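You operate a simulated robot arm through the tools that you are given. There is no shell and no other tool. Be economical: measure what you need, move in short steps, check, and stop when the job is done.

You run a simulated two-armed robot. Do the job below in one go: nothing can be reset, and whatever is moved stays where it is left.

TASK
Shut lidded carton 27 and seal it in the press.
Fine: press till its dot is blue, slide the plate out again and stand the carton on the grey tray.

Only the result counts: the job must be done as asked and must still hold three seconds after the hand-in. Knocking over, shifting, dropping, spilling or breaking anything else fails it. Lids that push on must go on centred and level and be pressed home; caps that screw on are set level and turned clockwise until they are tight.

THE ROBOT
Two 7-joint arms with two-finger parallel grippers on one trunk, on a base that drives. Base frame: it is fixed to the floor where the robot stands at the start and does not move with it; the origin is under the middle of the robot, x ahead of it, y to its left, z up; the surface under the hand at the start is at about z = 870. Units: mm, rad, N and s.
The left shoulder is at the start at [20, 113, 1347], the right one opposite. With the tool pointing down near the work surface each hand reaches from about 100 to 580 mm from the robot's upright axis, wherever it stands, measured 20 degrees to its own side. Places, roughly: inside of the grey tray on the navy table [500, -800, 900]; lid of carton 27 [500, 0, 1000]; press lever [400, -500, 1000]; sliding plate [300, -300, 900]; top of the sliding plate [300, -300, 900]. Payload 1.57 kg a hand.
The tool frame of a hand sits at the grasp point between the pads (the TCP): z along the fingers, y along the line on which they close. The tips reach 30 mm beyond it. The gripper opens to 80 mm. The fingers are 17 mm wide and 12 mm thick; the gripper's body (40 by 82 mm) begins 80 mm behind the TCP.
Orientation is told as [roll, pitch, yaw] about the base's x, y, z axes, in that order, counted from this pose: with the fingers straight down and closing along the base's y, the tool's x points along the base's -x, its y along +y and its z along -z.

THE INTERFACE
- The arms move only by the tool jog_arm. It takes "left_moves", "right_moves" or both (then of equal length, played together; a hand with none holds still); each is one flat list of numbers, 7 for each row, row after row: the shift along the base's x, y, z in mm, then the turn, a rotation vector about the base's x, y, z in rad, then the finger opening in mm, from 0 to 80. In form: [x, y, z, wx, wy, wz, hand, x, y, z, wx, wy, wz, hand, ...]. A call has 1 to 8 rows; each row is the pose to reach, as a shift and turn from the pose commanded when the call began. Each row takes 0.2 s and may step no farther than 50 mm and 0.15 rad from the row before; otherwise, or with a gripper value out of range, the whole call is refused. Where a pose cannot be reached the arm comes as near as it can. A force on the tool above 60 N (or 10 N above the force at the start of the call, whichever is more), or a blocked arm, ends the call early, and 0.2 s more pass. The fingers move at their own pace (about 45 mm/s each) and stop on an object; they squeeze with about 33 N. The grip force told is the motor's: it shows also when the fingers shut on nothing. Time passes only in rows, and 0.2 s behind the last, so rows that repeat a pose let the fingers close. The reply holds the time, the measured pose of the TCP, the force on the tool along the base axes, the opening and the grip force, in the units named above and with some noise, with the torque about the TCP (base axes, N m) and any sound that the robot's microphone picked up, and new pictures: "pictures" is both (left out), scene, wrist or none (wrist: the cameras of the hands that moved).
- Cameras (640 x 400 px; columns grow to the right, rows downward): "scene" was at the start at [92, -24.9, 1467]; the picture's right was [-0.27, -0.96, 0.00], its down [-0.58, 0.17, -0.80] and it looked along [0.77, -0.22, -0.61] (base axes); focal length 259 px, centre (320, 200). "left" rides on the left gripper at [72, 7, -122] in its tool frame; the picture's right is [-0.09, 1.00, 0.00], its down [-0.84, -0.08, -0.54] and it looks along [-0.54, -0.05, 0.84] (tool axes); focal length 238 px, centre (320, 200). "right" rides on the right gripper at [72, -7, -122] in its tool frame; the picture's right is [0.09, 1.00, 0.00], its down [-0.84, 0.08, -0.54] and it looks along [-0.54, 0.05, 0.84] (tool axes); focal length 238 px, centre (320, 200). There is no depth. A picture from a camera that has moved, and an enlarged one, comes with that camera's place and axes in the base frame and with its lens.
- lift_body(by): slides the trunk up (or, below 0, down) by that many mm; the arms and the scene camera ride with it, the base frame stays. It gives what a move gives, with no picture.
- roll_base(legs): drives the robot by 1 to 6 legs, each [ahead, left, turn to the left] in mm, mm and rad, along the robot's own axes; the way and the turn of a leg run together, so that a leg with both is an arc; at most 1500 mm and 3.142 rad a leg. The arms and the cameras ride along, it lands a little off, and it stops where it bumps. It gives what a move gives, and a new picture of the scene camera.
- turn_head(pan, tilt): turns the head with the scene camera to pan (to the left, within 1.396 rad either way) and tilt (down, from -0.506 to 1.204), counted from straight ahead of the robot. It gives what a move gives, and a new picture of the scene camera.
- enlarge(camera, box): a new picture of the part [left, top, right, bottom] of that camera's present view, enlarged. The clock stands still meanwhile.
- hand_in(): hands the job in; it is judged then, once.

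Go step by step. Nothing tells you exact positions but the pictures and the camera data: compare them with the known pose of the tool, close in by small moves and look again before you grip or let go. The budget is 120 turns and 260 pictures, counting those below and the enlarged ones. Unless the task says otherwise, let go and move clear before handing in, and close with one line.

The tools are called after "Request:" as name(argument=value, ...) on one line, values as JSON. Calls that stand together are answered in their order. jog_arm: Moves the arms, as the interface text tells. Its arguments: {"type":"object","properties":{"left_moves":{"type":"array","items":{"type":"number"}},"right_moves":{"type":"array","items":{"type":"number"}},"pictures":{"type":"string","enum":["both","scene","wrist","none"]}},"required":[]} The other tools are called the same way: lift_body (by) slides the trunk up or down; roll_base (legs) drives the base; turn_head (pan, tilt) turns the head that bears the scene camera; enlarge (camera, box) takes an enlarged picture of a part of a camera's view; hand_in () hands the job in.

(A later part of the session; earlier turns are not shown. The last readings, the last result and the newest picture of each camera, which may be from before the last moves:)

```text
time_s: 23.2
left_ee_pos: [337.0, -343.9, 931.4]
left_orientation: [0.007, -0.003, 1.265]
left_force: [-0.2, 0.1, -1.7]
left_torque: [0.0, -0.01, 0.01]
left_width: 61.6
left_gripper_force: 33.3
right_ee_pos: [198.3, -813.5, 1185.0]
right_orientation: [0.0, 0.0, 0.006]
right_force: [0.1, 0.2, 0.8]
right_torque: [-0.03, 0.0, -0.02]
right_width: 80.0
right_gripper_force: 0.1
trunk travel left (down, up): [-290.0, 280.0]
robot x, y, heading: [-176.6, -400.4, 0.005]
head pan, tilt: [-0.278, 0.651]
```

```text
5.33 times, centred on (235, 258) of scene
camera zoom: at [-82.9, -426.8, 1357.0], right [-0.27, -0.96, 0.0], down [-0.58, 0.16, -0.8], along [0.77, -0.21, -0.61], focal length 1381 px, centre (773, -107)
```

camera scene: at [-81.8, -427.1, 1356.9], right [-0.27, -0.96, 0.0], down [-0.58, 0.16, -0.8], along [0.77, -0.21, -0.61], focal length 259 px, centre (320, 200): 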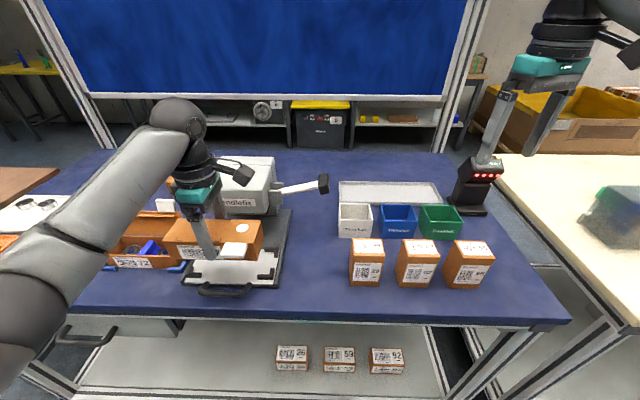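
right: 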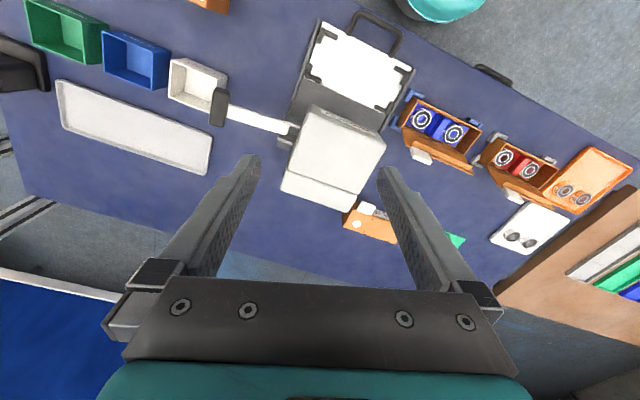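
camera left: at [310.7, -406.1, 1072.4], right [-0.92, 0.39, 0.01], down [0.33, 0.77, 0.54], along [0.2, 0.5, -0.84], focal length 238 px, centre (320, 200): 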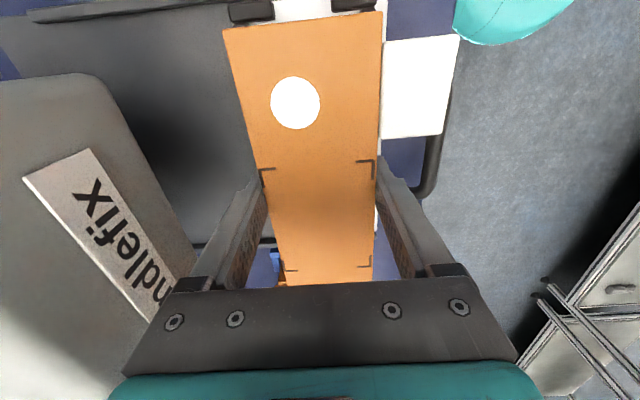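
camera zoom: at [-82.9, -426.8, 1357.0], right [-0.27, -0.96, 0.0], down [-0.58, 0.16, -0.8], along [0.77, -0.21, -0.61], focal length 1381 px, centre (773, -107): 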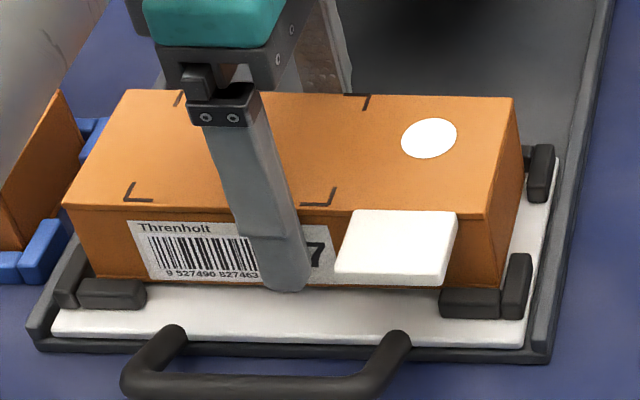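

Request:
jog_arm(left_moves=[0, 0, -2, 0, 0, 0, 45, 0, 0, -4, 0, 0, 0, 45, 0, 0, -6, 0, 0, 0, 45], pictures="none")

Request:
enlarge(camera="scene", box=[175, 220, 295, 295])

```text
time_s: 24.0
left_ee_pos: [336.4, -344.5, 927.4]
left_orientation: [0.001, -0.005, 1.265]
left_force: [-0.1, 0.7, 12.4]
left_torque: [0.24, -0.52, -0.02]
left_width: 62.2
left_gripper_force: 32.9
right_ee_pos: [196.1, -813.0, 1186.2]
right_orientation: [0.0, -0.003, 0.006]
right_force: [-0.1, 0.2, 0.3]
right_torque: [0.02, 0.0, 0.0]
right_width: 80.1
right_gripper_force: 0.2
trunk travel left (down, up): [-290.0, 280.0]
robot x, y, heading: [-175.6, -401.8, 0.008]
head pan, tilt: [-0.278, 0.651]
```

```text
5.33 times, centred on (235, 258) of scene
camera zoom: at [-84.3, -427.0, 1357.3], right [-0.27, -0.96, 0.0], down [-0.58, 0.16, -0.8], along [0.77, -0.21, -0.6], focal length 1381 px, centre (773, -107)
```

zoom: 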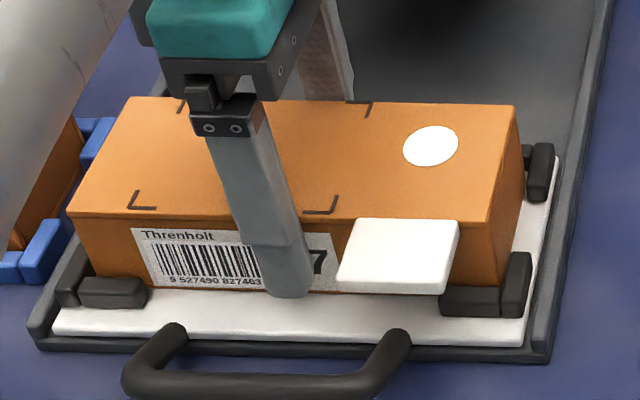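

Request:
jog_arm(left_moves=[0, 0, -2, 0, 0, 0, 45, 0, 0, -3, 0, 0, 0, 45], pictures="wrist")

Request:
enlarge(camera="scene", box=[245, 235, 285, 285])

```text
time_s: 24.6
left_ee_pos: [337.0, -344.3, 927.8]
left_orientation: [-0.002, -0.004, 1.268]
left_force: [-0.9, 3.6, 28.6]
left_torque: [-0.22, -0.41, 0.0]
left_width: 62.0
left_gripper_force: 33.3
right_ee_pos: [196.2, -812.6, 1186.6]
right_orientation: [0.001, -0.002, 0.006]
right_force: [0.5, 1.2, -0.3]
right_torque: [0.03, -0.01, 0.03]
right_width: 79.9
right_gripper_force: 0.0
trunk travel left (down, up): [-290.0, 280.0]
robot x, y, heading: [-172.8, -402.7, 0.007]
head pan, tilt: [-0.278, 0.651]
camera left: at [308.1, -410.5, 1048.2], right [-0.92, 0.39, 0.0], down [0.32, 0.77, 0.55], along [0.21, 0.5, -0.84], focal length 238 px, centre (320, 200)
```

left: 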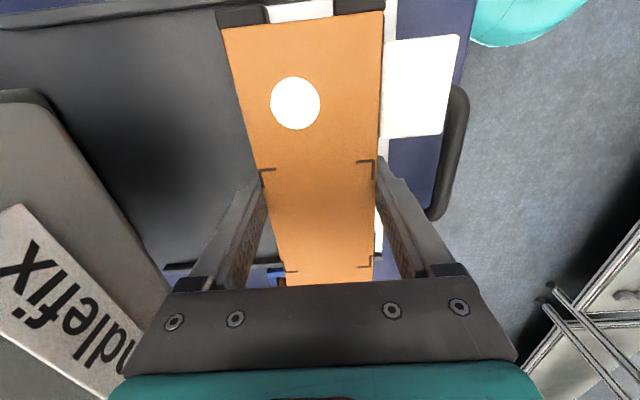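

```text
8.00 times, centred on (265, 260) of scene
camera zoom: at [-85.5, -426.5, 1357.4], right [-0.27, -0.96, 0.0], down [-0.58, 0.16, -0.8], along [0.77, -0.21, -0.6], focal length 2072 px, centre (760, -280)
```

zoom: 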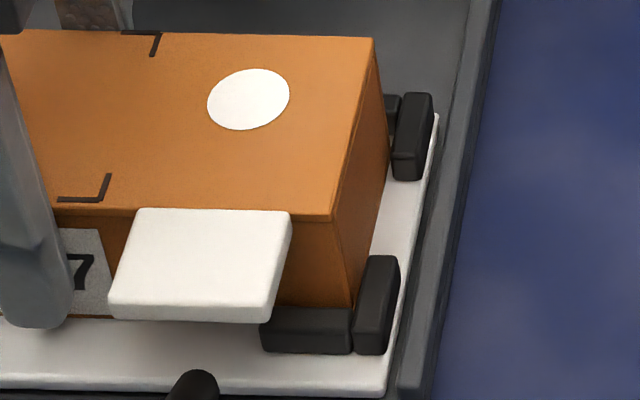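

Request:
jog_arm(left_moves=[0, 0, 1, 0, 0, 0, 62, 0, 0, 2, 0, 0, 0, 70, 0, 0, 2, 0, 0, 0, 80, 0, 0, 4, 0, 0, 0, 80, 0, 0, 30, 0, 0, 0, 80, 0, 0, 60, 0, 0, 0, 80, 0, 0, 90, 0, 0, 0, 80], pictures="both")

Request:
enlarge(camera="scene", box=[175, 220, 295, 295])

Request:
enlarge(camera="left", box=[220, 0, 460, 220])

```text
time_s: 26.2
left_ee_pos: [336.6, -345.2, 1011.6]
left_orientation: [0.009, -0.005, 1.266]
left_force: [-0.6, -0.8, 0.4]
left_torque: [0.0, -0.02, 0.0]
left_width: 80.0
left_gripper_force: 0.1
right_ee_pos: [197.3, -813.6, 1184.7]
right_orientation: [0.002, 0.0, 0.006]
right_force: [-0.5, 0.9, 0.2]
right_torque: [-0.02, 0.03, -0.02]
right_width: 79.9
right_gripper_force: 0.1
trunk travel left (down, up): [-290.0, 280.0]
robot x, y, heading: [-173.2, -400.7, 0.004]
head pan, tilt: [-0.278, 0.651]
camera scene: at [-83.2, -426.8, 1357.1], right [-0.27, -0.96, 0.0], down [-0.58, 0.16, -0.8], along [0.77, -0.21, -0.61], focal length 259 px, centre (320, 200)
camera left: at [309.0, -411.6, 1134.2], right [-0.92, 0.39, 0.01], down [0.33, 0.77, 0.54], along [0.2, 0.51, -0.84], focal length 238 px, centre (320, 200)
```

scene: 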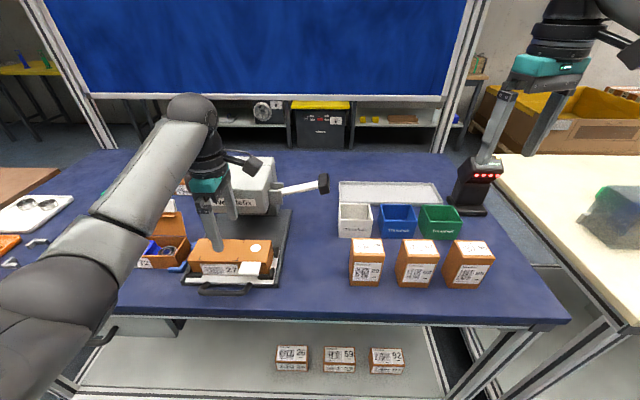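
left: 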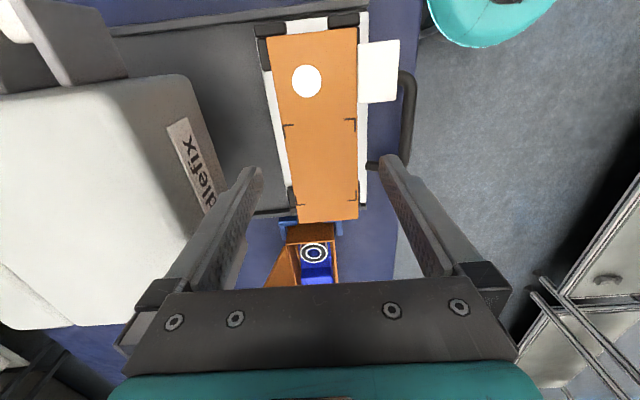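

```text
5.33 times, centred on (235, 258) of scene
camera zoom: at [-83.2, -426.8, 1357.1], right [-0.27, -0.96, 0.0], down [-0.58, 0.16, -0.8], along [0.77, -0.21, -0.61], focal length 1381 px, centre (773, -107)
```

zoom: 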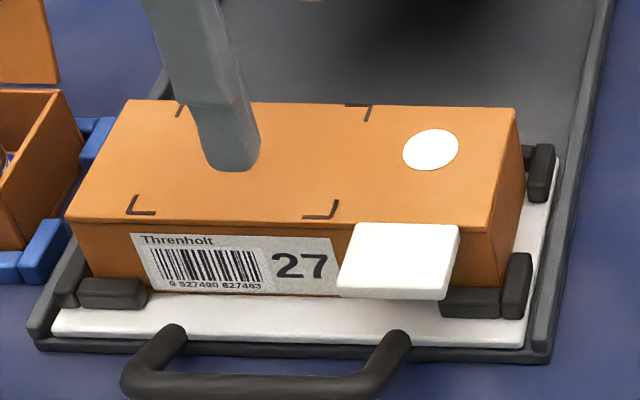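

```text
1.82 times, centred on (340, 110) of left
camera zoom: at [309.0, -411.6, 1134.2], right [-0.92, 0.39, 0.01], down [0.33, 0.77, 0.54], along [0.2, 0.51, -0.84], focal length 433 px, centre (284, 364)
```

zoom: 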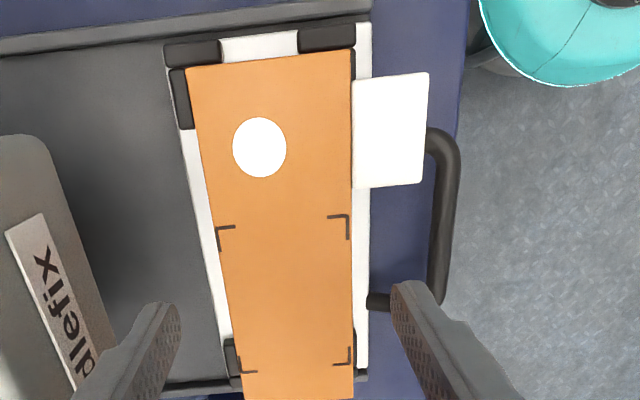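

Request:
jog_arm(left_moves=[-42, 12, 0, 0, 0, 0, 60, -84, 24, 0, 0, 0, 0, 40, -84, 24, -35, 0, 0, 0, 40, -84, 24, -65, 0, 0, 0, 40], pictures="wrist")

Request:
enlarge(camera="scene", box=[155, 210, 305, 310])

```text
time_s: 27.2
left_ee_pos: [249.3, -319.5, 949.8]
left_orientation: [0.008, -0.004, 1.265]
left_force: [-0.1, -0.1, 1.0]
left_torque: [0.0, 0.02, -0.01]
left_width: 39.9
left_gripper_force: 0.1
right_ee_pos: [197.7, -812.8, 1185.9]
right_orientation: [0.001, -0.001, 0.006]
right_force: [0.3, -0.6, 0.7]
right_torque: [-0.02, 0.02, -0.03]
right_width: 80.3
right_gripper_force: 0.0
trunk travel left (down, up): [-290.0, 280.0]
robot x, y, heading: [-176.6, -405.2, 0.006]
head pan, tilt: [-0.278, 0.651]
camera left: at [222.9, -386.4, 1070.5], right [-0.92, 0.39, 0.01], down [0.33, 0.77, 0.54], along [0.2, 0.5, -0.84], focal length 238 px, centre (320, 200)
```

left: 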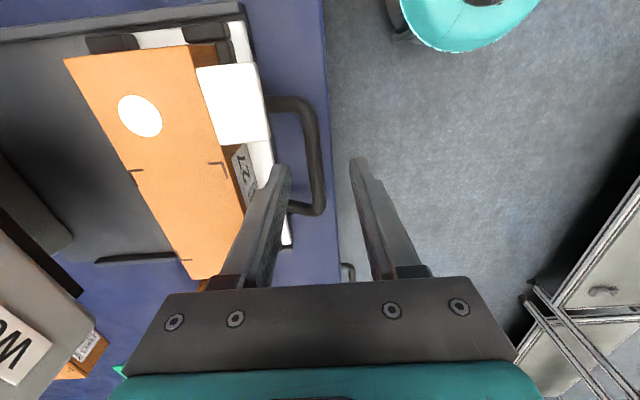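

```text
4.00 times, centred on (230, 260) of scene
camera zoom: at [-83.1, -426.7, 1357.0], right [-0.27, -0.96, 0.0], down [-0.58, 0.16, -0.8], along [0.77, -0.21, -0.61], focal length 1036 px, centre (680, -40)
```

zoom: 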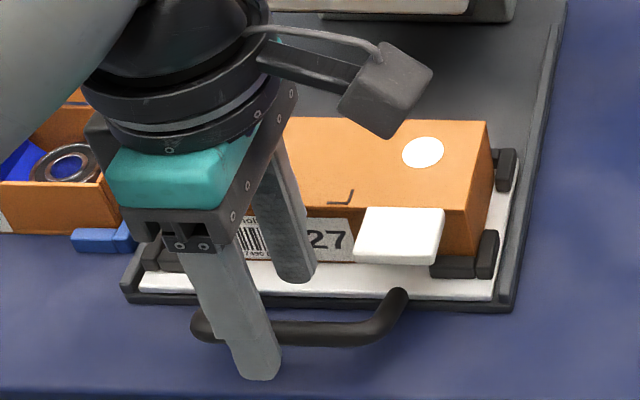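

Request:
jog_arm(left_moves=[3, -1, -20, 0, 0, 0, 40, 3, -1, -38, 0, 0, 0, 40, 3, -1, -40, 0, 0, 0, 20, 3, -1, -40, 0, 0, 0, 5, 3, -1, -40, 0, 0, 0, 5], pictures="wrist")

Request:
enlarge(camera="scene", box=[155, 210, 305, 310])

```text
time_s: 28.4
left_ee_pos: [254.5, -321.0, 905.8]
left_orientation: [0.008, -0.004, 1.266]
left_force: [-0.1, -0.4, -1.2]
left_torque: [0.03, 0.0, 0.4]
left_width: 11.8
left_gripper_force: 23.4
right_ee_pos: [198.0, -813.6, 1185.1]
right_orientation: [0.0, 0.001, 0.006]
right_force: [0.5, 0.4, 0.3]
right_torque: [0.02, -0.02, 0.01]
right_width: 80.2
right_gripper_force: 0.0
trunk travel left (down, up): [-290.0, 280.0]
robot x, y, heading: [-175.4, -402.3, 0.005]
head pan, tilt: [-0.278, 0.651]
camera left: at [227.8, -387.8, 1028.1], right [-0.92, 0.39, 0.01], down [0.33, 0.77, 0.54], along [0.2, 0.5, -0.84], focal length 238 px, centre (320, 200)
```

left: 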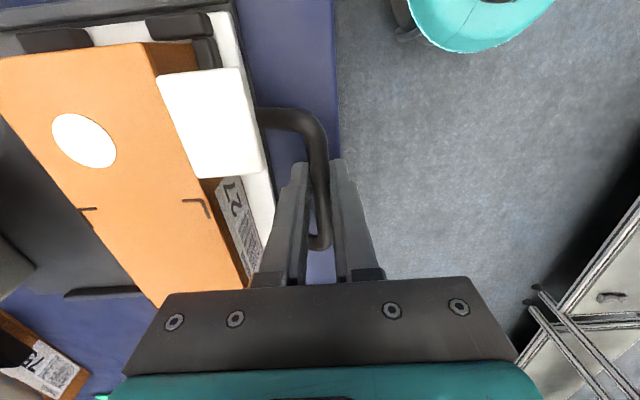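

```text
4.00 times, centred on (230, 260) of scene
camera zoom: at [-83.0, -426.8, 1357.0], right [-0.27, -0.96, 0.0], down [-0.58, 0.16, -0.8], along [0.77, -0.21, -0.61], focal length 1036 px, centre (680, -40)
```

zoom: 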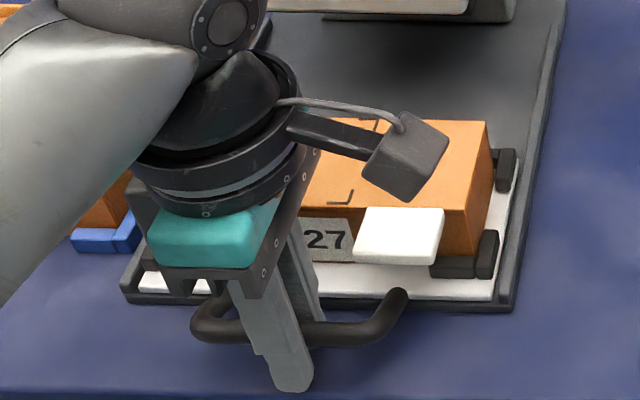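

Request:
jog_arm(left_moves=[0, 0, 0, 0, 0, 0, 28, 0, 0, 10, 0, 0, 0, 28, 0, 0, 10, -0.04, -0.12, 0, 28, 0, 0, 10, -0.08, -0.24, 0, 28, 0, 0, 10, -0.116, -0.362, 0, 28, 0, 0, 10, -0.116, -0.362, 0, 5, 0, 0, 10, -0.116, -0.362, 0, 5], pictures="wrist")

Request:
enlarge(camera="scene", box=[155, 170, 345, 310])

```text
time_s: 30.0
left_ee_pos: [255.6, -320.9, 917.6]
left_orientation: [-0.369, -0.001, 1.269]
left_force: [-1.3, -0.4, -7.6]
left_torque: [0.0, 0.04, 0.3]
left_width: 11.8
left_gripper_force: 20.9
right_ee_pos: [197.7, -813.5, 1185.2]
right_orientation: [0.001, 0.002, 0.006]
right_force: [0.3, -0.4, 0.1]
right_torque: [-0.04, -0.03, 0.0]
right_width: 80.0
right_gripper_force: 0.0
trunk travel left (down, up): [-290.0, 280.0]
robot x, y, heading: [-172.1, -402.7, 0.004]
head pan, tilt: [-0.278, 0.651]
camera left: at [184.7, -374.1, 1027.7], right [-0.86, 0.37, -0.36], down [0.13, 0.83, 0.53], along [0.5, 0.41, -0.76], focal length 238 px, centre (320, 200)
```

left: 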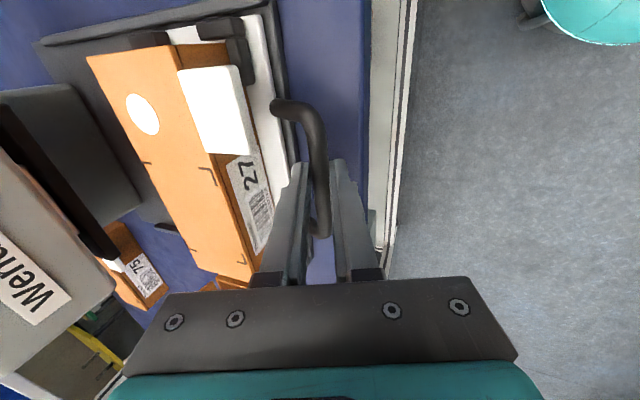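

```text
2.86 times, centred on (250, 240) of scene
camera zoom: at [-82.7, -426.8, 1356.9], right [-0.27, -0.96, 0.0], down [-0.58, 0.16, -0.8], along [0.77, -0.21, -0.61], focal length 740 px, centre (520, 86)
```

zoom: 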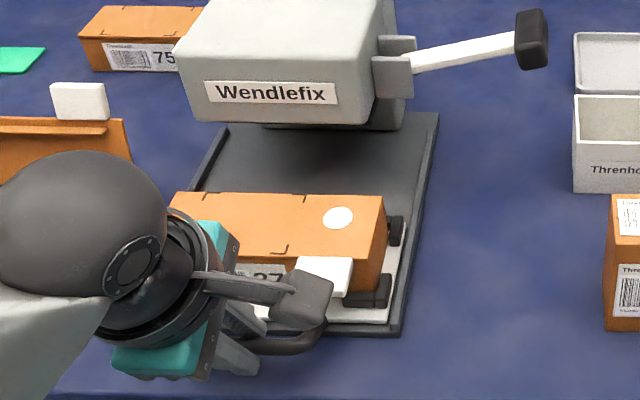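

Gripped with a lean. I now push the plate in along the press axis.

Request:
jog_arm(left_moves=[14, -4.4, 0, 0, 0, 0, 5, 29, -9, 0, 0, 0, 0, 5, 43, -13.5, 0, 0, 0, 0, 5, 57, -18, 0, 0, 0, 0, 5, 72, -22.5, 0, 0, 0, 0, 5, 86, -27, 0, 0, 0, 0, 5, 98, -30.5, 0, 0, 0, 0, 5], pictures="both")

Request:
enlarge(camera="scene", box=[155, 140, 345, 290])

```text
time_s: 31.6
left_ee_pos: [353.8, -352.8, 916.6]
left_orientation: [-0.371, 0.0, 1.268]
left_force: [0.3, -0.3, -8.6]
left_torque: [-0.29, 0.12, 0.19]
left_width: 11.7
left_gripper_force: 29.0
right_ee_pos: [199.1, -813.3, 1186.7]
right_orientation: [0.0, -0.002, 0.005]
right_force: [0.9, 0.1, 0.2]
right_torque: [0.01, -0.03, -0.02]
right_width: 80.0
right_gripper_force: 0.0
trunk travel left (down, up): [-290.0, 280.0]
robot x, y, heading: [-177.5, -403.3, -0.002]
head pan, tilt: [-0.278, 0.651]
camera scene: at [-82.3, -426.6, 1357.0], right [-0.27, -0.96, 0.0], down [-0.58, 0.16, -0.8], along [0.77, -0.21, -0.61], focal length 259 px, centre (320, 200)
camera left: at [284.0, -404.9, 1027.7], right [-0.86, 0.37, -0.36], down [0.13, 0.84, 0.53], along [0.5, 0.41, -0.76], focal length 238 px, centre (320, 200)
```

scene: 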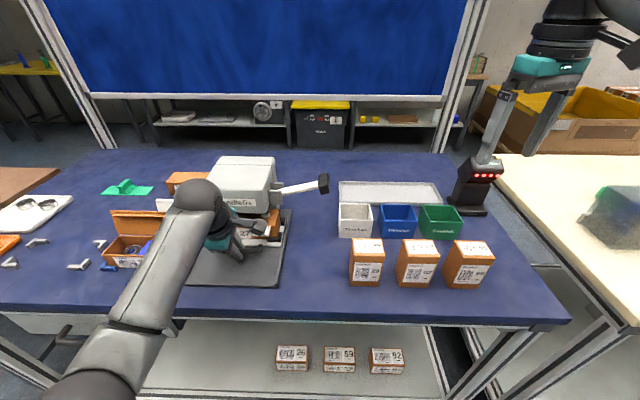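
left: 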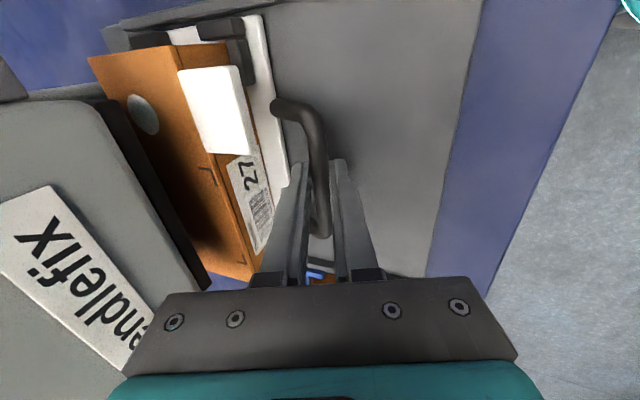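

```text
2.67 times, centred on (250, 215) of scene
camera zoom: at [-82.3, -426.6, 1357.0], right [-0.27, -0.96, 0.0], down [-0.58, 0.16, -0.8], along [0.77, -0.21, -0.61], focal length 691 px, centre (507, 160)
```

zoom: 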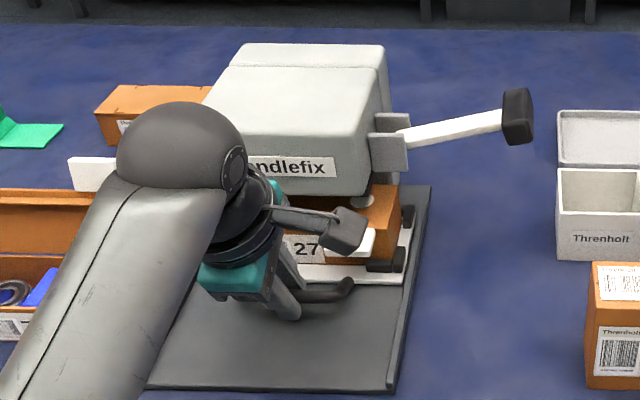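

Request:
jog_arm(left_moves=[10, -3.2, 0, 0, 0, 0, 5, 19, -6, 0, 0, 0, 0, 5, 29, -9.2, 0, 0, 0, 0, 5, 36, -11.4, 0, 0, 0, 0, 5], pictures="both")

Request:
enlarge(camera="scene", box=[155, 140, 345, 290])

```text
time_s: 32.6
left_ee_pos: [381.0, -361.0, 917.5]
left_orientation: [-0.351, -0.002, 1.266]
left_force: [-49.3, 11.0, 12.9]
left_torque: [0.58, 1.41, 0.33]
left_width: 43.0
left_gripper_force: 21.9
right_ee_pos: [191.6, -812.2, 1189.1]
right_orientation: [0.0, -0.005, 0.005]
right_force: [0.2, 0.4, 0.2]
right_torque: [-0.02, 0.02, 0.01]
right_width: 80.1
right_gripper_force: 0.1
trunk travel left (down, up): [-290.0, 280.0]
robot x, y, heading: [-173.2, -401.5, 0.001]
head pan, tilt: [-0.278, 0.651]
camera scene: at [-90.1, -425.5, 1357.7], right [-0.27, -0.96, 0.0], down [-0.58, 0.16, -0.8], along [0.77, -0.21, -0.6], focal length 259 px, centre (320, 200)
camera left: at [312.4, -414.1, 1029.8], right [-0.86, 0.37, -0.34], down [0.14, 0.83, 0.54], along [0.48, 0.42, -0.77], focal length 238 px, centre (320, 200)
```

scene: 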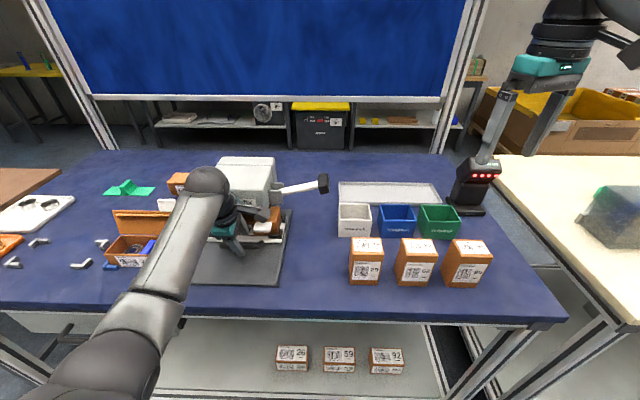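
left: 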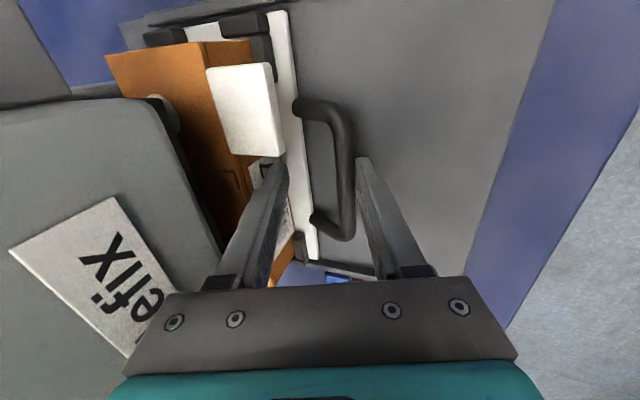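

```text
2.67 times, centred on (250, 215) of scene
camera zoom: at [-90.1, -425.5, 1357.7], right [-0.27, -0.96, 0.0], down [-0.58, 0.16, -0.8], along [0.77, -0.21, -0.6], focal length 691 px, centre (507, 160)
```

zoom: 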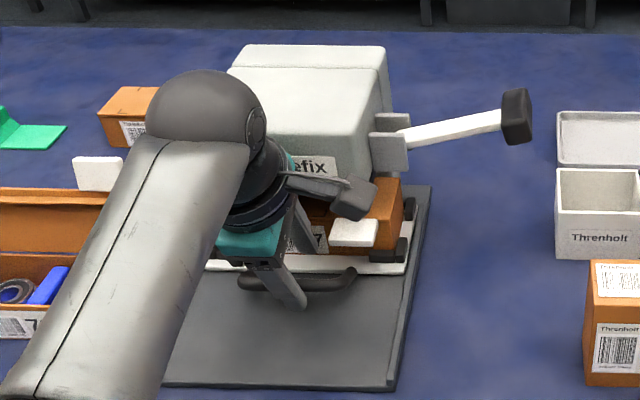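

Request:
jog_arm(left_moves=[-6, 2, 0, 0, 0, 0, 43, -12, 4, 0, 0, 0, 0, 43, -22, 7, 28, 0, 0, 0, 43, -36, 12, 65, 0, 0, 0, 43, -60, 20, 100, 0, 0, 0, 43, -105, 32, 115, 0, 0, 0, 43, -150, 40, 115, 0, 0, 0, 43], pictures="both")

Request:
enlarge(camera="scene", box=[175, 140, 345, 290])

```text
time_s: 34.2
left_ee_pos: [239.6, -324.5, 1031.3]
left_orientation: [-0.37, -0.003, 1.264]
left_force: [-0.1, -0.8, -1.5]
left_torque: [0.01, 0.0, 0.01]
left_width: 43.0
left_gripper_force: 0.1
right_ee_pos: [197.5, -814.3, 1186.3]
right_orientation: [-0.001, 0.0, 0.004]
right_force: [-0.9, -0.5, -0.7]
right_torque: [0.03, 0.01, 0.02]
right_width: 80.0
right_gripper_force: 0.1
trunk travel left (down, up): [-290.0, 280.0]
robot x, y, heading: [-177.4, -404.0, 0.009]
head pan, tilt: [-0.278, 0.651]
camera scene: at [-83.4, -427.7, 1357.0], right [-0.27, -0.96, 0.0], down [-0.58, 0.16, -0.8], along [0.77, -0.21, -0.61], focal length 259 px, centre (320, 200)
camera left: at [169.0, -377.6, 1143.2], right [-0.86, 0.37, -0.36], down [0.13, 0.83, 0.54], along [0.5, 0.41, -0.76], focal length 238 px, centre (320, 200)
```

scene: 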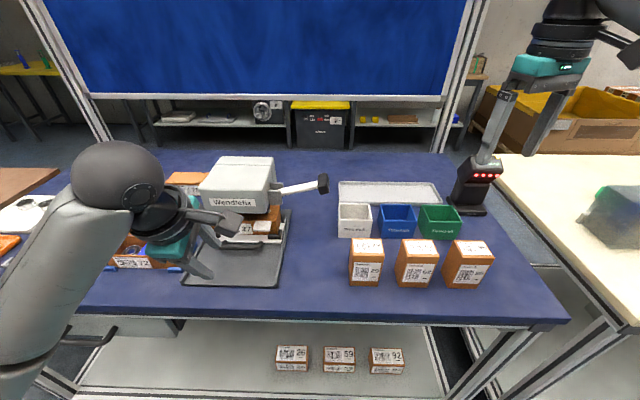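
left: 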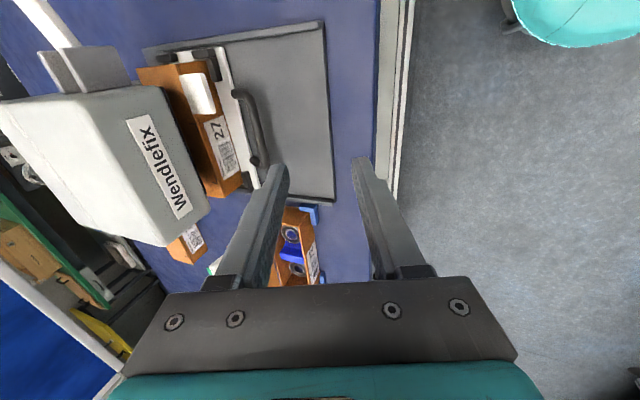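

```text
2.67 times, centred on (260, 215) of scene
camera zoom: at [-83.4, -427.7, 1357.0], right [-0.27, -0.96, 0.0], down [-0.58, 0.16, -0.8], along [0.77, -0.21, -0.61], focal length 691 px, centre (480, 160)
```

zoom: 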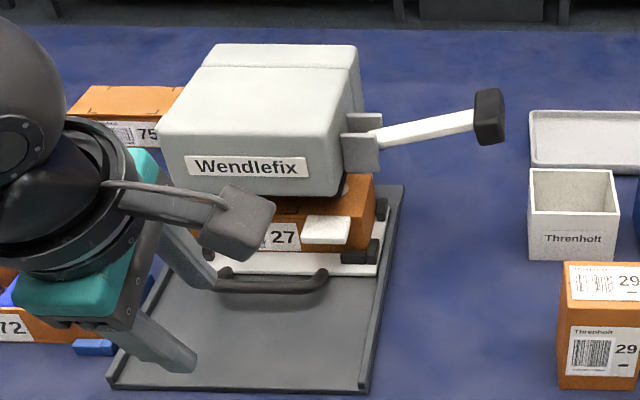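

Request:
enlarge(camera="scene", box=[220, 180, 290, 250])

Request:
enlarge(camera="left", box=[90, 40, 270, 220])

```text
5.71 times, centred on (255, 215) of scene
camera zoom: at [-83.4, -427.7, 1357.0], right [-0.27, -0.96, 0.0], down [-0.58, 0.16, -0.8], along [0.77, -0.21, -0.61], focal length 1480 px, centre (691, 114)
```

zoom: 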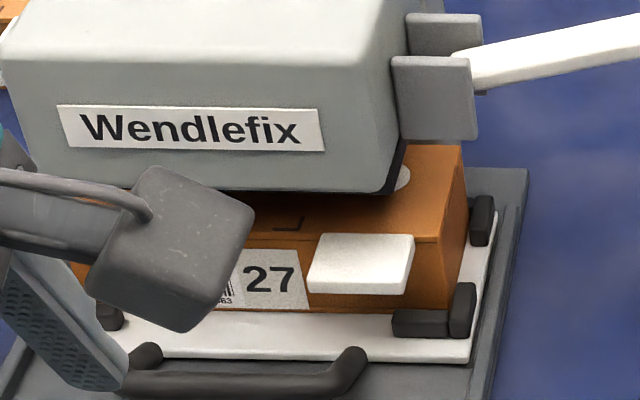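

```text
2.22 times, centred on (180, 130) of left
camera zoom: at [169.0, -377.6, 1143.2], right [-0.86, 0.37, -0.36], down [0.13, 0.83, 0.54], along [0.5, 0.41, -0.76], focal length 530 px, centre (631, 356)
```

zoom: 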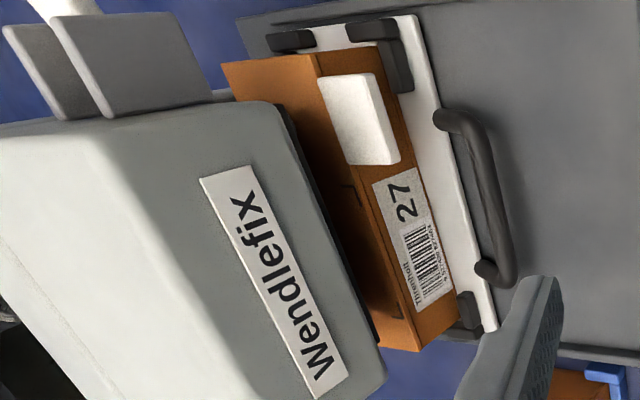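

Request:
jog_arm(left_moves=[30, -6, -35, 0, 0, 0, 10, 60, -13, -75, 0, 0, 0, 0, 96, -20, -109, 0, 0, 0, 0, 105, -23, -109, 0, 0, 0, 0, 112, -25, -109, 0, 0, 0, 0, 119, -27, -109, 0, 0, 0, 0, 126, -29, -109, 0, 0, 0, 0, 133, -31, -109, 0, 0, 0, 0], pictures="both")

Request:
enlarge(camera="scene", box=[220, 180, 290, 250])

```text
refused: row 2 steps farther than a row can; nothing moved
```

```text
5.71 times, centred on (255, 215) of scene
camera zoom: at [-83.4, -427.7, 1357.0], right [-0.27, -0.96, 0.0], down [-0.58, 0.16, -0.8], along [0.77, -0.21, -0.61], focal length 1480 px, centre (691, 114)
```

zoom: 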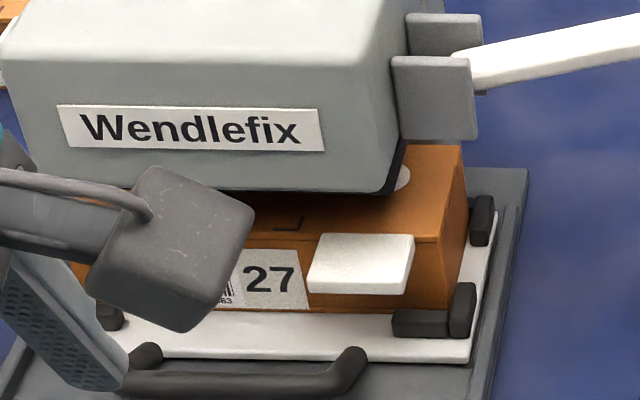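

Request:
jog_arm(left_moves=[24, -5, -28, 0, 0, 0, 10, 48, -10, -56, 0, 0, 0, 0, 72, -15, -84, 0, 0, 0, 0, 96, -20, -109, 0, 0, 0, 0, 108, -24, -109, 0, 0, 0, 0, 116, -26, -109, 0, 0, 0, 0, 124, -29, -109, 0, 0, 0, 0, 132, -31, -109, 0, 0, 0, 0], pictures="wrist")

Request:
enlarge(camera="scene", box=[220, 180, 290, 250])

```text
time_s: 35.8
left_ee_pos: [348.8, -348.7, 916.4]
left_orientation: [-0.33, -0.001, 1.266]
left_force: [-22.9, 5.8, 7.9]
left_torque: [0.04, 0.32, 0.04]
left_width: 0.1
left_gripper_force: 20.9
right_ee_pos: [195.9, -812.3, 1186.7]
right_orientation: [0.002, -0.001, 0.007]
right_force: [0.0, -0.5, -0.1]
right_torque: [0.01, 0.04, 0.0]
right_width: 80.1
right_gripper_force: 0.1
trunk travel left (down, up): [-290.0, 280.0]
robot x, y, heading: [-177.3, -405.0, 0.008]
head pan, tilt: [-0.278, 0.651]
stopped in row 7 (left hand): the force on the tool passed its limit at 66 N (the readings are from after the stop); the commanded pose is now the measured one
camera left: at [283.8, -401.5, 1030.7], right [-0.87, 0.37, -0.32], down [0.15, 0.83, 0.54], along [0.47, 0.42, -0.78], focal length 238 px, centre (320, 200)
```

left: 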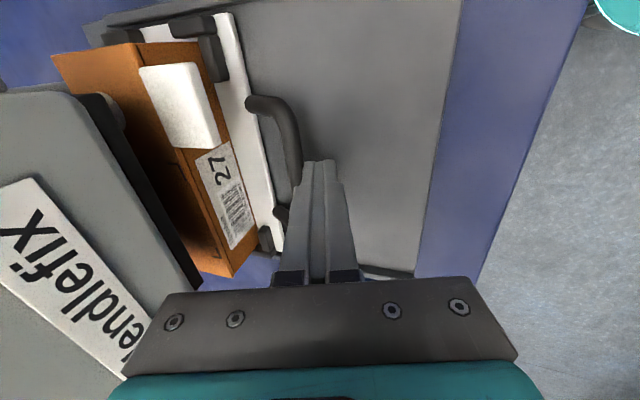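

```text
5.71 times, centred on (255, 215) of scene
camera zoom: at [-86.0, -426.1, 1357.1], right [-0.27, -0.96, 0.0], down [-0.58, 0.16, -0.8], along [0.77, -0.21, -0.6], focal length 1480 px, centre (691, 114)
```

zoom: 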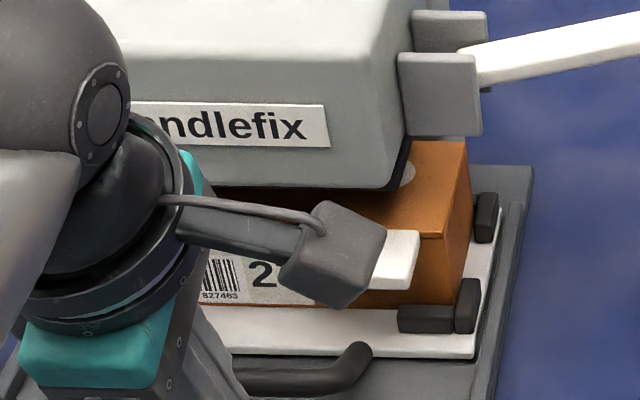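

Request:
jog_arm(left_moves=[-15, 5, 2, 0, 0, 0, 0, -35, 11, 25, 0, 0, 0, 0, -60, 19, 60, 0, 0, 0, 0, -85, 27, 95, 0, 0, 0, 0, -110, 35, 130, 0, 0, 0, 30, -130, 50, 150, 0, 0, 0, 60], pictures="none")

Request:
roll_base(legs=[[50, 27, 0]])

Request:
enlarge(camera="scene", box=[190, 140, 390, 290])

```text
time_s: 37.2
left_ee_pos: [222.2, -295.3, 1067.7]
left_orientation: [-0.336, -0.002, 1.267]
left_force: [0.0, -0.1, 0.2]
left_torque: [-0.02, 0.02, 0.0]
left_width: 47.9
left_gripper_force: 0.1
right_ee_pos: [196.3, -812.3, 1186.2]
right_orientation: [0.001, -0.001, 0.007]
right_force: [-0.5, 0.1, -0.1]
right_torque: [-0.01, 0.0, 0.01]
right_width: 79.8
right_gripper_force: 0.0
trunk travel left (down, up): [-290.0, 280.0]
robot x, y, heading: [-177.6, -401.2, 0.005]
head pan, tilt: [-0.278, 0.651]
```

```text
time_s: 38.1
left_ee_pos: [271.8, -268.2, 1068.8]
left_orientation: [-0.34, 0.0, 1.268]
left_force: [0.0, -0.1, 0.1]
left_torque: [-0.01, 0.0, 0.04]
left_width: 60.0
left_gripper_force: 0.0
right_ee_pos: [247.1, -784.0, 1186.1]
right_orientation: [-0.002, 0.001, 0.007]
right_force: [0.5, -0.3, -0.6]
right_torque: [-0.02, 0.02, 0.01]
right_width: 80.1
right_gripper_force: 0.1
trunk travel left (down, up): [-290.0, 280.0]
robot x, y, heading: [-125.5, -375.6, 0.005]
head pan, tilt: [-0.278, 0.651]
camera scene: at [-34.3, -398.2, 1356.9], right [-0.27, -0.96, 0.0], down [-0.58, 0.16, -0.8], along [0.77, -0.21, -0.61], focal length 259 px, centre (320, 200)
```

scene: 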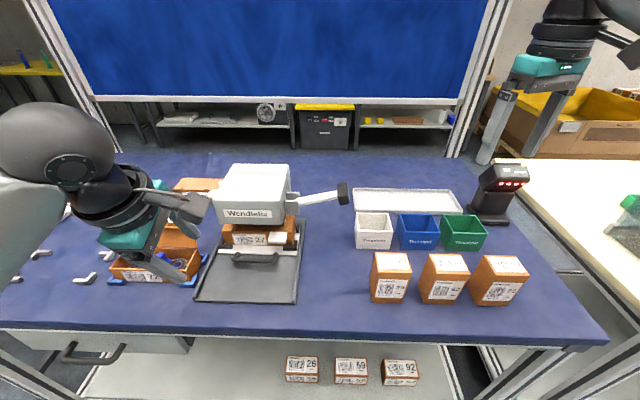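

```text
2.67 times, centred on (290, 215) of scene
camera zoom: at [-34.3, -398.2, 1356.9], right [-0.27, -0.96, 0.0], down [-0.58, 0.16, -0.8], along [0.77, -0.21, -0.61], focal length 691 px, centre (400, 160)
```

zoom: 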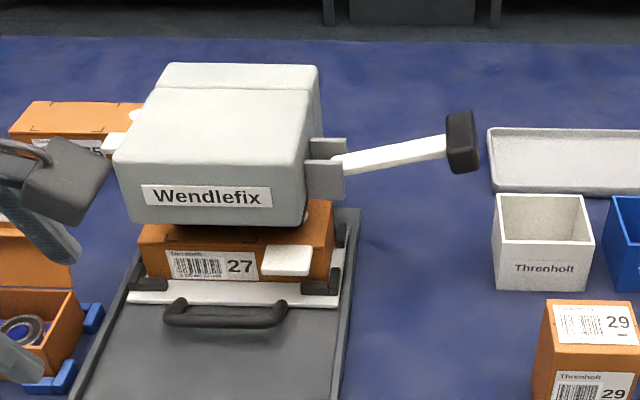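

Request:
jog_arm(right_moves=[23, 34, 0, 0.09, -0.1, 0, 60, 46, 68, 0, 0.18, -0.2, 0, 30, 69, 102, -10, 0.273, -0.297, 0, 0, 92, 136, -25, 0.273, -0.297, 0, 0, 115, 170, -45, 0.273, -0.297, 0, 0, 127, 187, -70, 0.273, -0.297, 0, 0, 139, 204, -93, 0.273, -0.297, 0, 0], pictures="both")

Request:
enlarge(camera="scene", box=[240, 120, 400, 240])

```text
time_s: 39.7
left_ee_pos: [272.0, -268.7, 1067.6]
left_orientation: [-0.341, 0.001, 1.268]
left_force: [-0.8, 0.1, 0.5]
left_torque: [-0.05, -0.01, 0.02]
left_width: 60.2
left_gripper_force: 0.1
right_ee_pos: [384.9, -582.2, 1092.3]
right_orientation: [0.28, -0.296, -0.036]
right_force: [-0.2, 0.3, 0.1]
right_torque: [0.01, 0.01, 0.01]
right_width: 0.0
right_gripper_force: 21.2
trunk travel left (down, up): [-290.0, 280.0]
robot x, y, heading: [-129.8, -372.6, 0.006]
head pan, tilt: [-0.278, 0.651]
camera scene: at [-34.9, -398.5, 1357.0], right [-0.27, -0.96, 0.0], down [-0.58, 0.16, -0.8], along [0.77, -0.21, -0.61], focal length 259 px, centre (320, 200)
camera right: at [281.1, -616.1, 1181.9], right [-0.13, 0.96, 0.24], down [0.64, -0.1, 0.76], along [0.76, 0.25, -0.6], focal length 238 px, centre (320, 200)
```

scene: 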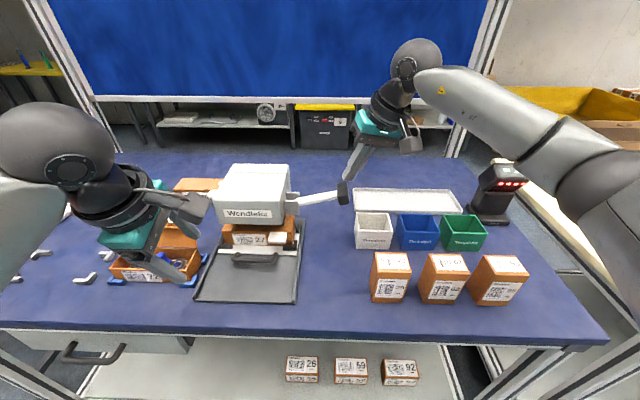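
right: 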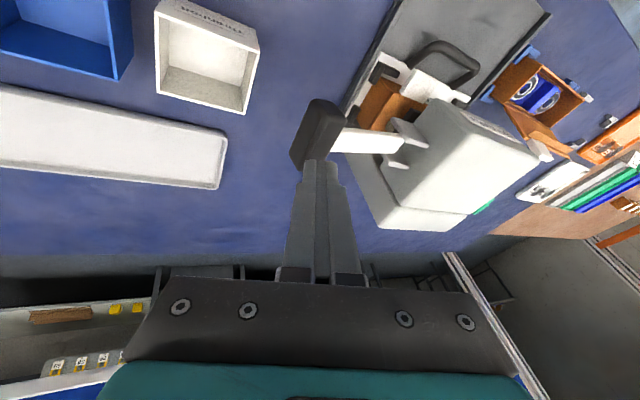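

```text
3.33 times, centred on (320, 180) of scene
camera zoom: at [-34.9, -398.5, 1357.0], right [-0.27, -0.96, 0.0], down [-0.58, 0.16, -0.8], along [0.77, -0.21, -0.61], focal length 863 px, centre (320, 267)
```

zoom: 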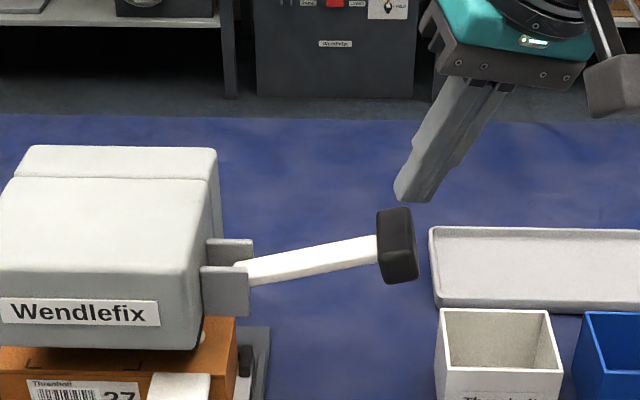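

Request:
jog_arm(right_moves=[-6, 8, -8, 0, 0, 0, 0, -6, 8, -18, 0, 0, 0, 0, -6, 8, -28, 0, 0, 0, 0, -6, 8, -38, 0, 0, 0, 0, -6, 8, -48, 0, 0, 0, 0, -6, 8, -58, 0, 0, 0, 0], pictures="scene")

Request:
enlarge(camera="scene", box=[210, 140, 370, 260])

```text
time_s: 41.1
left_ee_pos: [271.2, -267.8, 1067.8]
left_orientation: [-0.34, -0.002, 1.266]
left_force: [0.9, 0.4, 0.1]
left_torque: [0.02, -0.02, 0.0]
left_width: 60.1
left_gripper_force: 0.1
right_ee_pos: [379.3, -573.6, 1033.0]
right_orientation: [0.279, -0.296, -0.033]
right_force: [0.4, -2.8, 1.8]
right_torque: [-0.09, 0.02, -0.03]
right_width: 0.0
right_gripper_force: 21.1
trunk travel left (down, up): [-290.0, 280.0]
robot x, y, heading: [-129.3, -370.4, 0.008]
head pan, tilt: [-0.278, 0.651]
camera scene: at [-35.6, -399.1, 1357.0], right [-0.27, -0.96, 0.0], down [-0.58, 0.16, -0.8], along [0.77, -0.21, -0.61], focal length 259 px, centre (320, 200)
```

scene: 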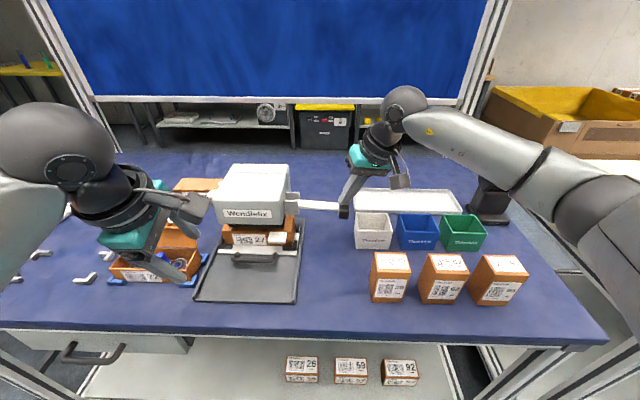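

```text
3.33 times, centred on (290, 200) of scene
camera zoom: at [-35.6, -399.1, 1357.0], right [-0.27, -0.96, 0.0], down [-0.58, 0.16, -0.8], along [0.77, -0.21, -0.61], focal length 863 px, centre (420, 200)
```

zoom: 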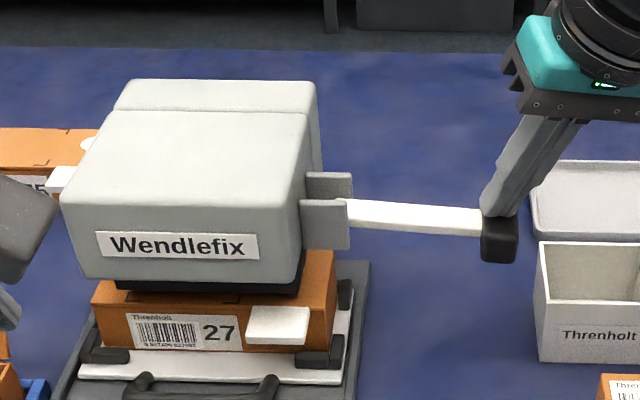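

Request:
jog_arm(right_moves=[0, 0, -8, 0, 0, 0, 0, 0, 1, -16, 0, 0, 0, 0, 1, 3, -24, 0, 0, 0, 0, 2, 6, -32, 0, 0, 0, 0, 3, 10, -40, 0, 0, 0, 0, 4, 14, -48, 0, 0, 0, 0], pictures="scene")

Request:
enlarge(camera="scene", box=[210, 140, 370, 260])

```text
time_s: 42.5
left_ee_pos: [267.1, -270.5, 1070.1]
left_orientation: [-0.344, -0.004, 1.266]
left_force: [-0.1, -0.3, -0.3]
left_torque: [0.0, 0.0, -0.01]
left_width: 60.0
left_gripper_force: 0.0
right_ee_pos: [381.7, -565.1, 993.6]
right_orientation: [0.279, -0.309, -0.041]
right_force: [-18.0, -23.6, 39.3]
right_torque: [-0.25, 0.45, 0.18]
right_width: 0.0
right_gripper_force: 21.6
trunk travel left (down, up): [-290.0, 280.0]
robot x, y, heading: [-127.5, -375.6, 0.009]
head pan, tilt: [-0.278, 0.651]
camera scene: at [-40.7, -401.2, 1357.8], right [-0.27, -0.96, 0.0], down [-0.58, 0.16, -0.8], along [0.77, -0.21, -0.6], focal length 259 px, centre (320, 200)
```

scene: 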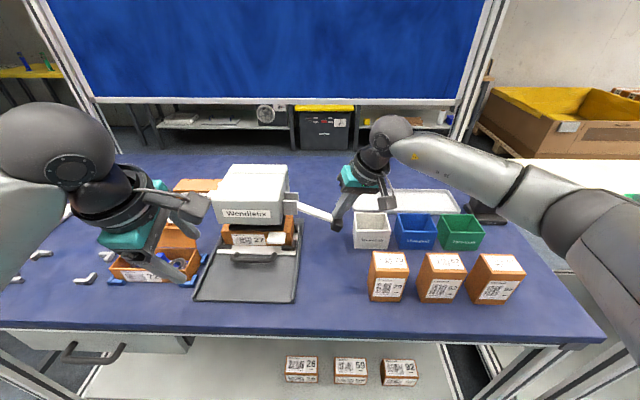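

```text
3.33 times, centred on (290, 200) of scene
camera zoom: at [-40.7, -401.2, 1357.8], right [-0.27, -0.96, 0.0], down [-0.58, 0.16, -0.8], along [0.77, -0.21, -0.6], focal length 863 px, centre (420, 200)
```

zoom: 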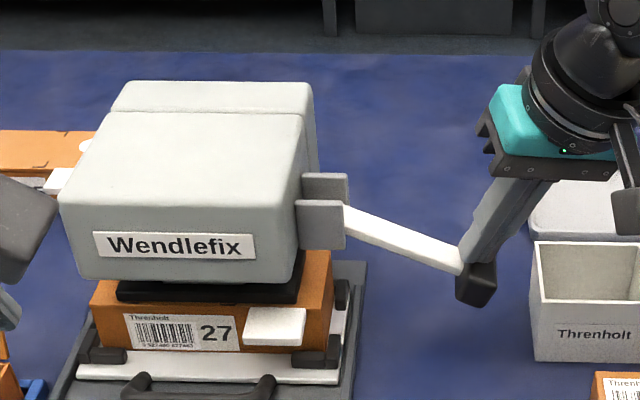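

Request:
jog_arm(right_moves=[0, 1, -4, 0, 0, 0, 0, 0, 1, -4, 0, 0, 0, 0, 0, 1, -4, 0, 0, 0, 0, 0, 1, -4, 0, 0, 0, 0, 0, 1, -4, 0, 0, 0, 0], pictures="none")

Request:
enlarge(camera="scene", box=[260, 190, 320, 230])

```text
time_s: 43.1
left_ee_pos: [267.8, -269.3, 1069.2]
left_orientation: [-0.343, -0.002, 1.265]
left_force: [-0.3, 0.1, 0.5]
left_torque: [-0.04, 0.04, -0.01]
left_width: 59.9
left_gripper_force: 0.1
right_ee_pos: [383.8, -565.2, 995.6]
right_orientation: [0.281, -0.316, -0.049]
right_force: [-18.3, -10.3, 25.9]
right_torque: [-0.01, 0.48, 0.18]
right_width: 0.0
right_gripper_force: 21.1
trunk travel left (down, up): [-290.0, 280.0]
robot x, y, heading: [-127.4, -375.9, 0.006]
head pan, tilt: [-0.278, 0.651]
stopped in row 2 (right hand): the force on the tool passed its limit at 61 N (the readings are from after the stop); the commanded pose is now the measured one
```

```text
10.00 times, centred on (290, 210) of scene
camera zoom: at [-40.0, -399.2, 1357.2], right [-0.27, -0.96, 0.0], down [-0.58, 0.16, -0.8], along [0.77, -0.21, -0.6], focal length 2590 px, centre (620, 100)
```

zoom: 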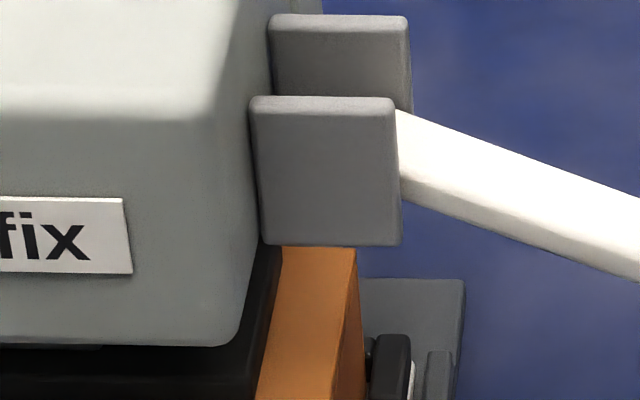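

Request:
jog_arm(right_moves=[0, 0, -1.5, 0, 0, 0, 0, 0, 0, -2.5, 0, 0, 0, 0, 0, 0, -3, 0, 0, 0, 0, 0, 0, -3, 0, 0, 0, 0, 0, 0, -3, 0, 0, 0, 0, 0, 0, -3, 0, 0, 0, 0, 0, 0, -3, 0, 0, 0, 0, 0, 0, -3, 0, 0, 0, 0], pictures="none")

Request:
enlarge(camera="scene", box=[210, 140, 370, 260])

```text
time_s: 44.9
left_ee_pos: [268.2, -269.9, 1069.4]
left_orientation: [-0.345, -0.003, 1.266]
left_force: [-1.4, -0.3, 0.6]
left_torque: [0.01, 0.0, 0.0]
left_width: 60.0
left_gripper_force: 0.1
right_ee_pos: [384.4, -564.7, 992.8]
right_orientation: [0.283, -0.324, -0.051]
right_force: [-18.2, -18.5, 36.5]
right_torque: [-0.15, 0.48, 0.22]
right_width: 0.3
right_gripper_force: 21.2
trunk travel left (down, up): [-290.0, 280.0]
robot x, y, heading: [-128.9, -372.7, 0.006]
head pan, tilt: [-0.278, 0.651]
```

```text
3.33 times, centred on (290, 200) of scene
camera zoom: at [-41.3, -400.6, 1357.5], right [-0.27, -0.96, 0.0], down [-0.58, 0.16, -0.8], along [0.77, -0.21, -0.6], focal length 863 px, centre (420, 200)
```

zoom: 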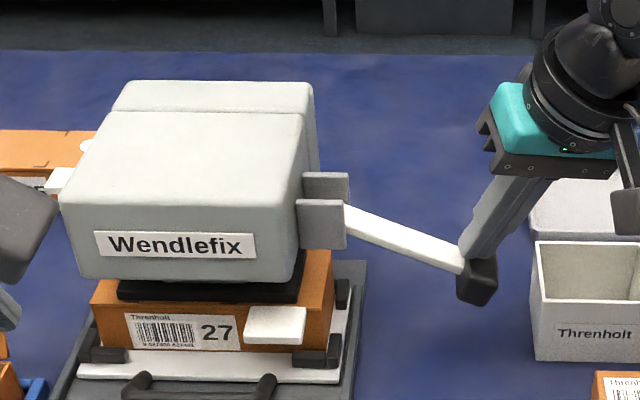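

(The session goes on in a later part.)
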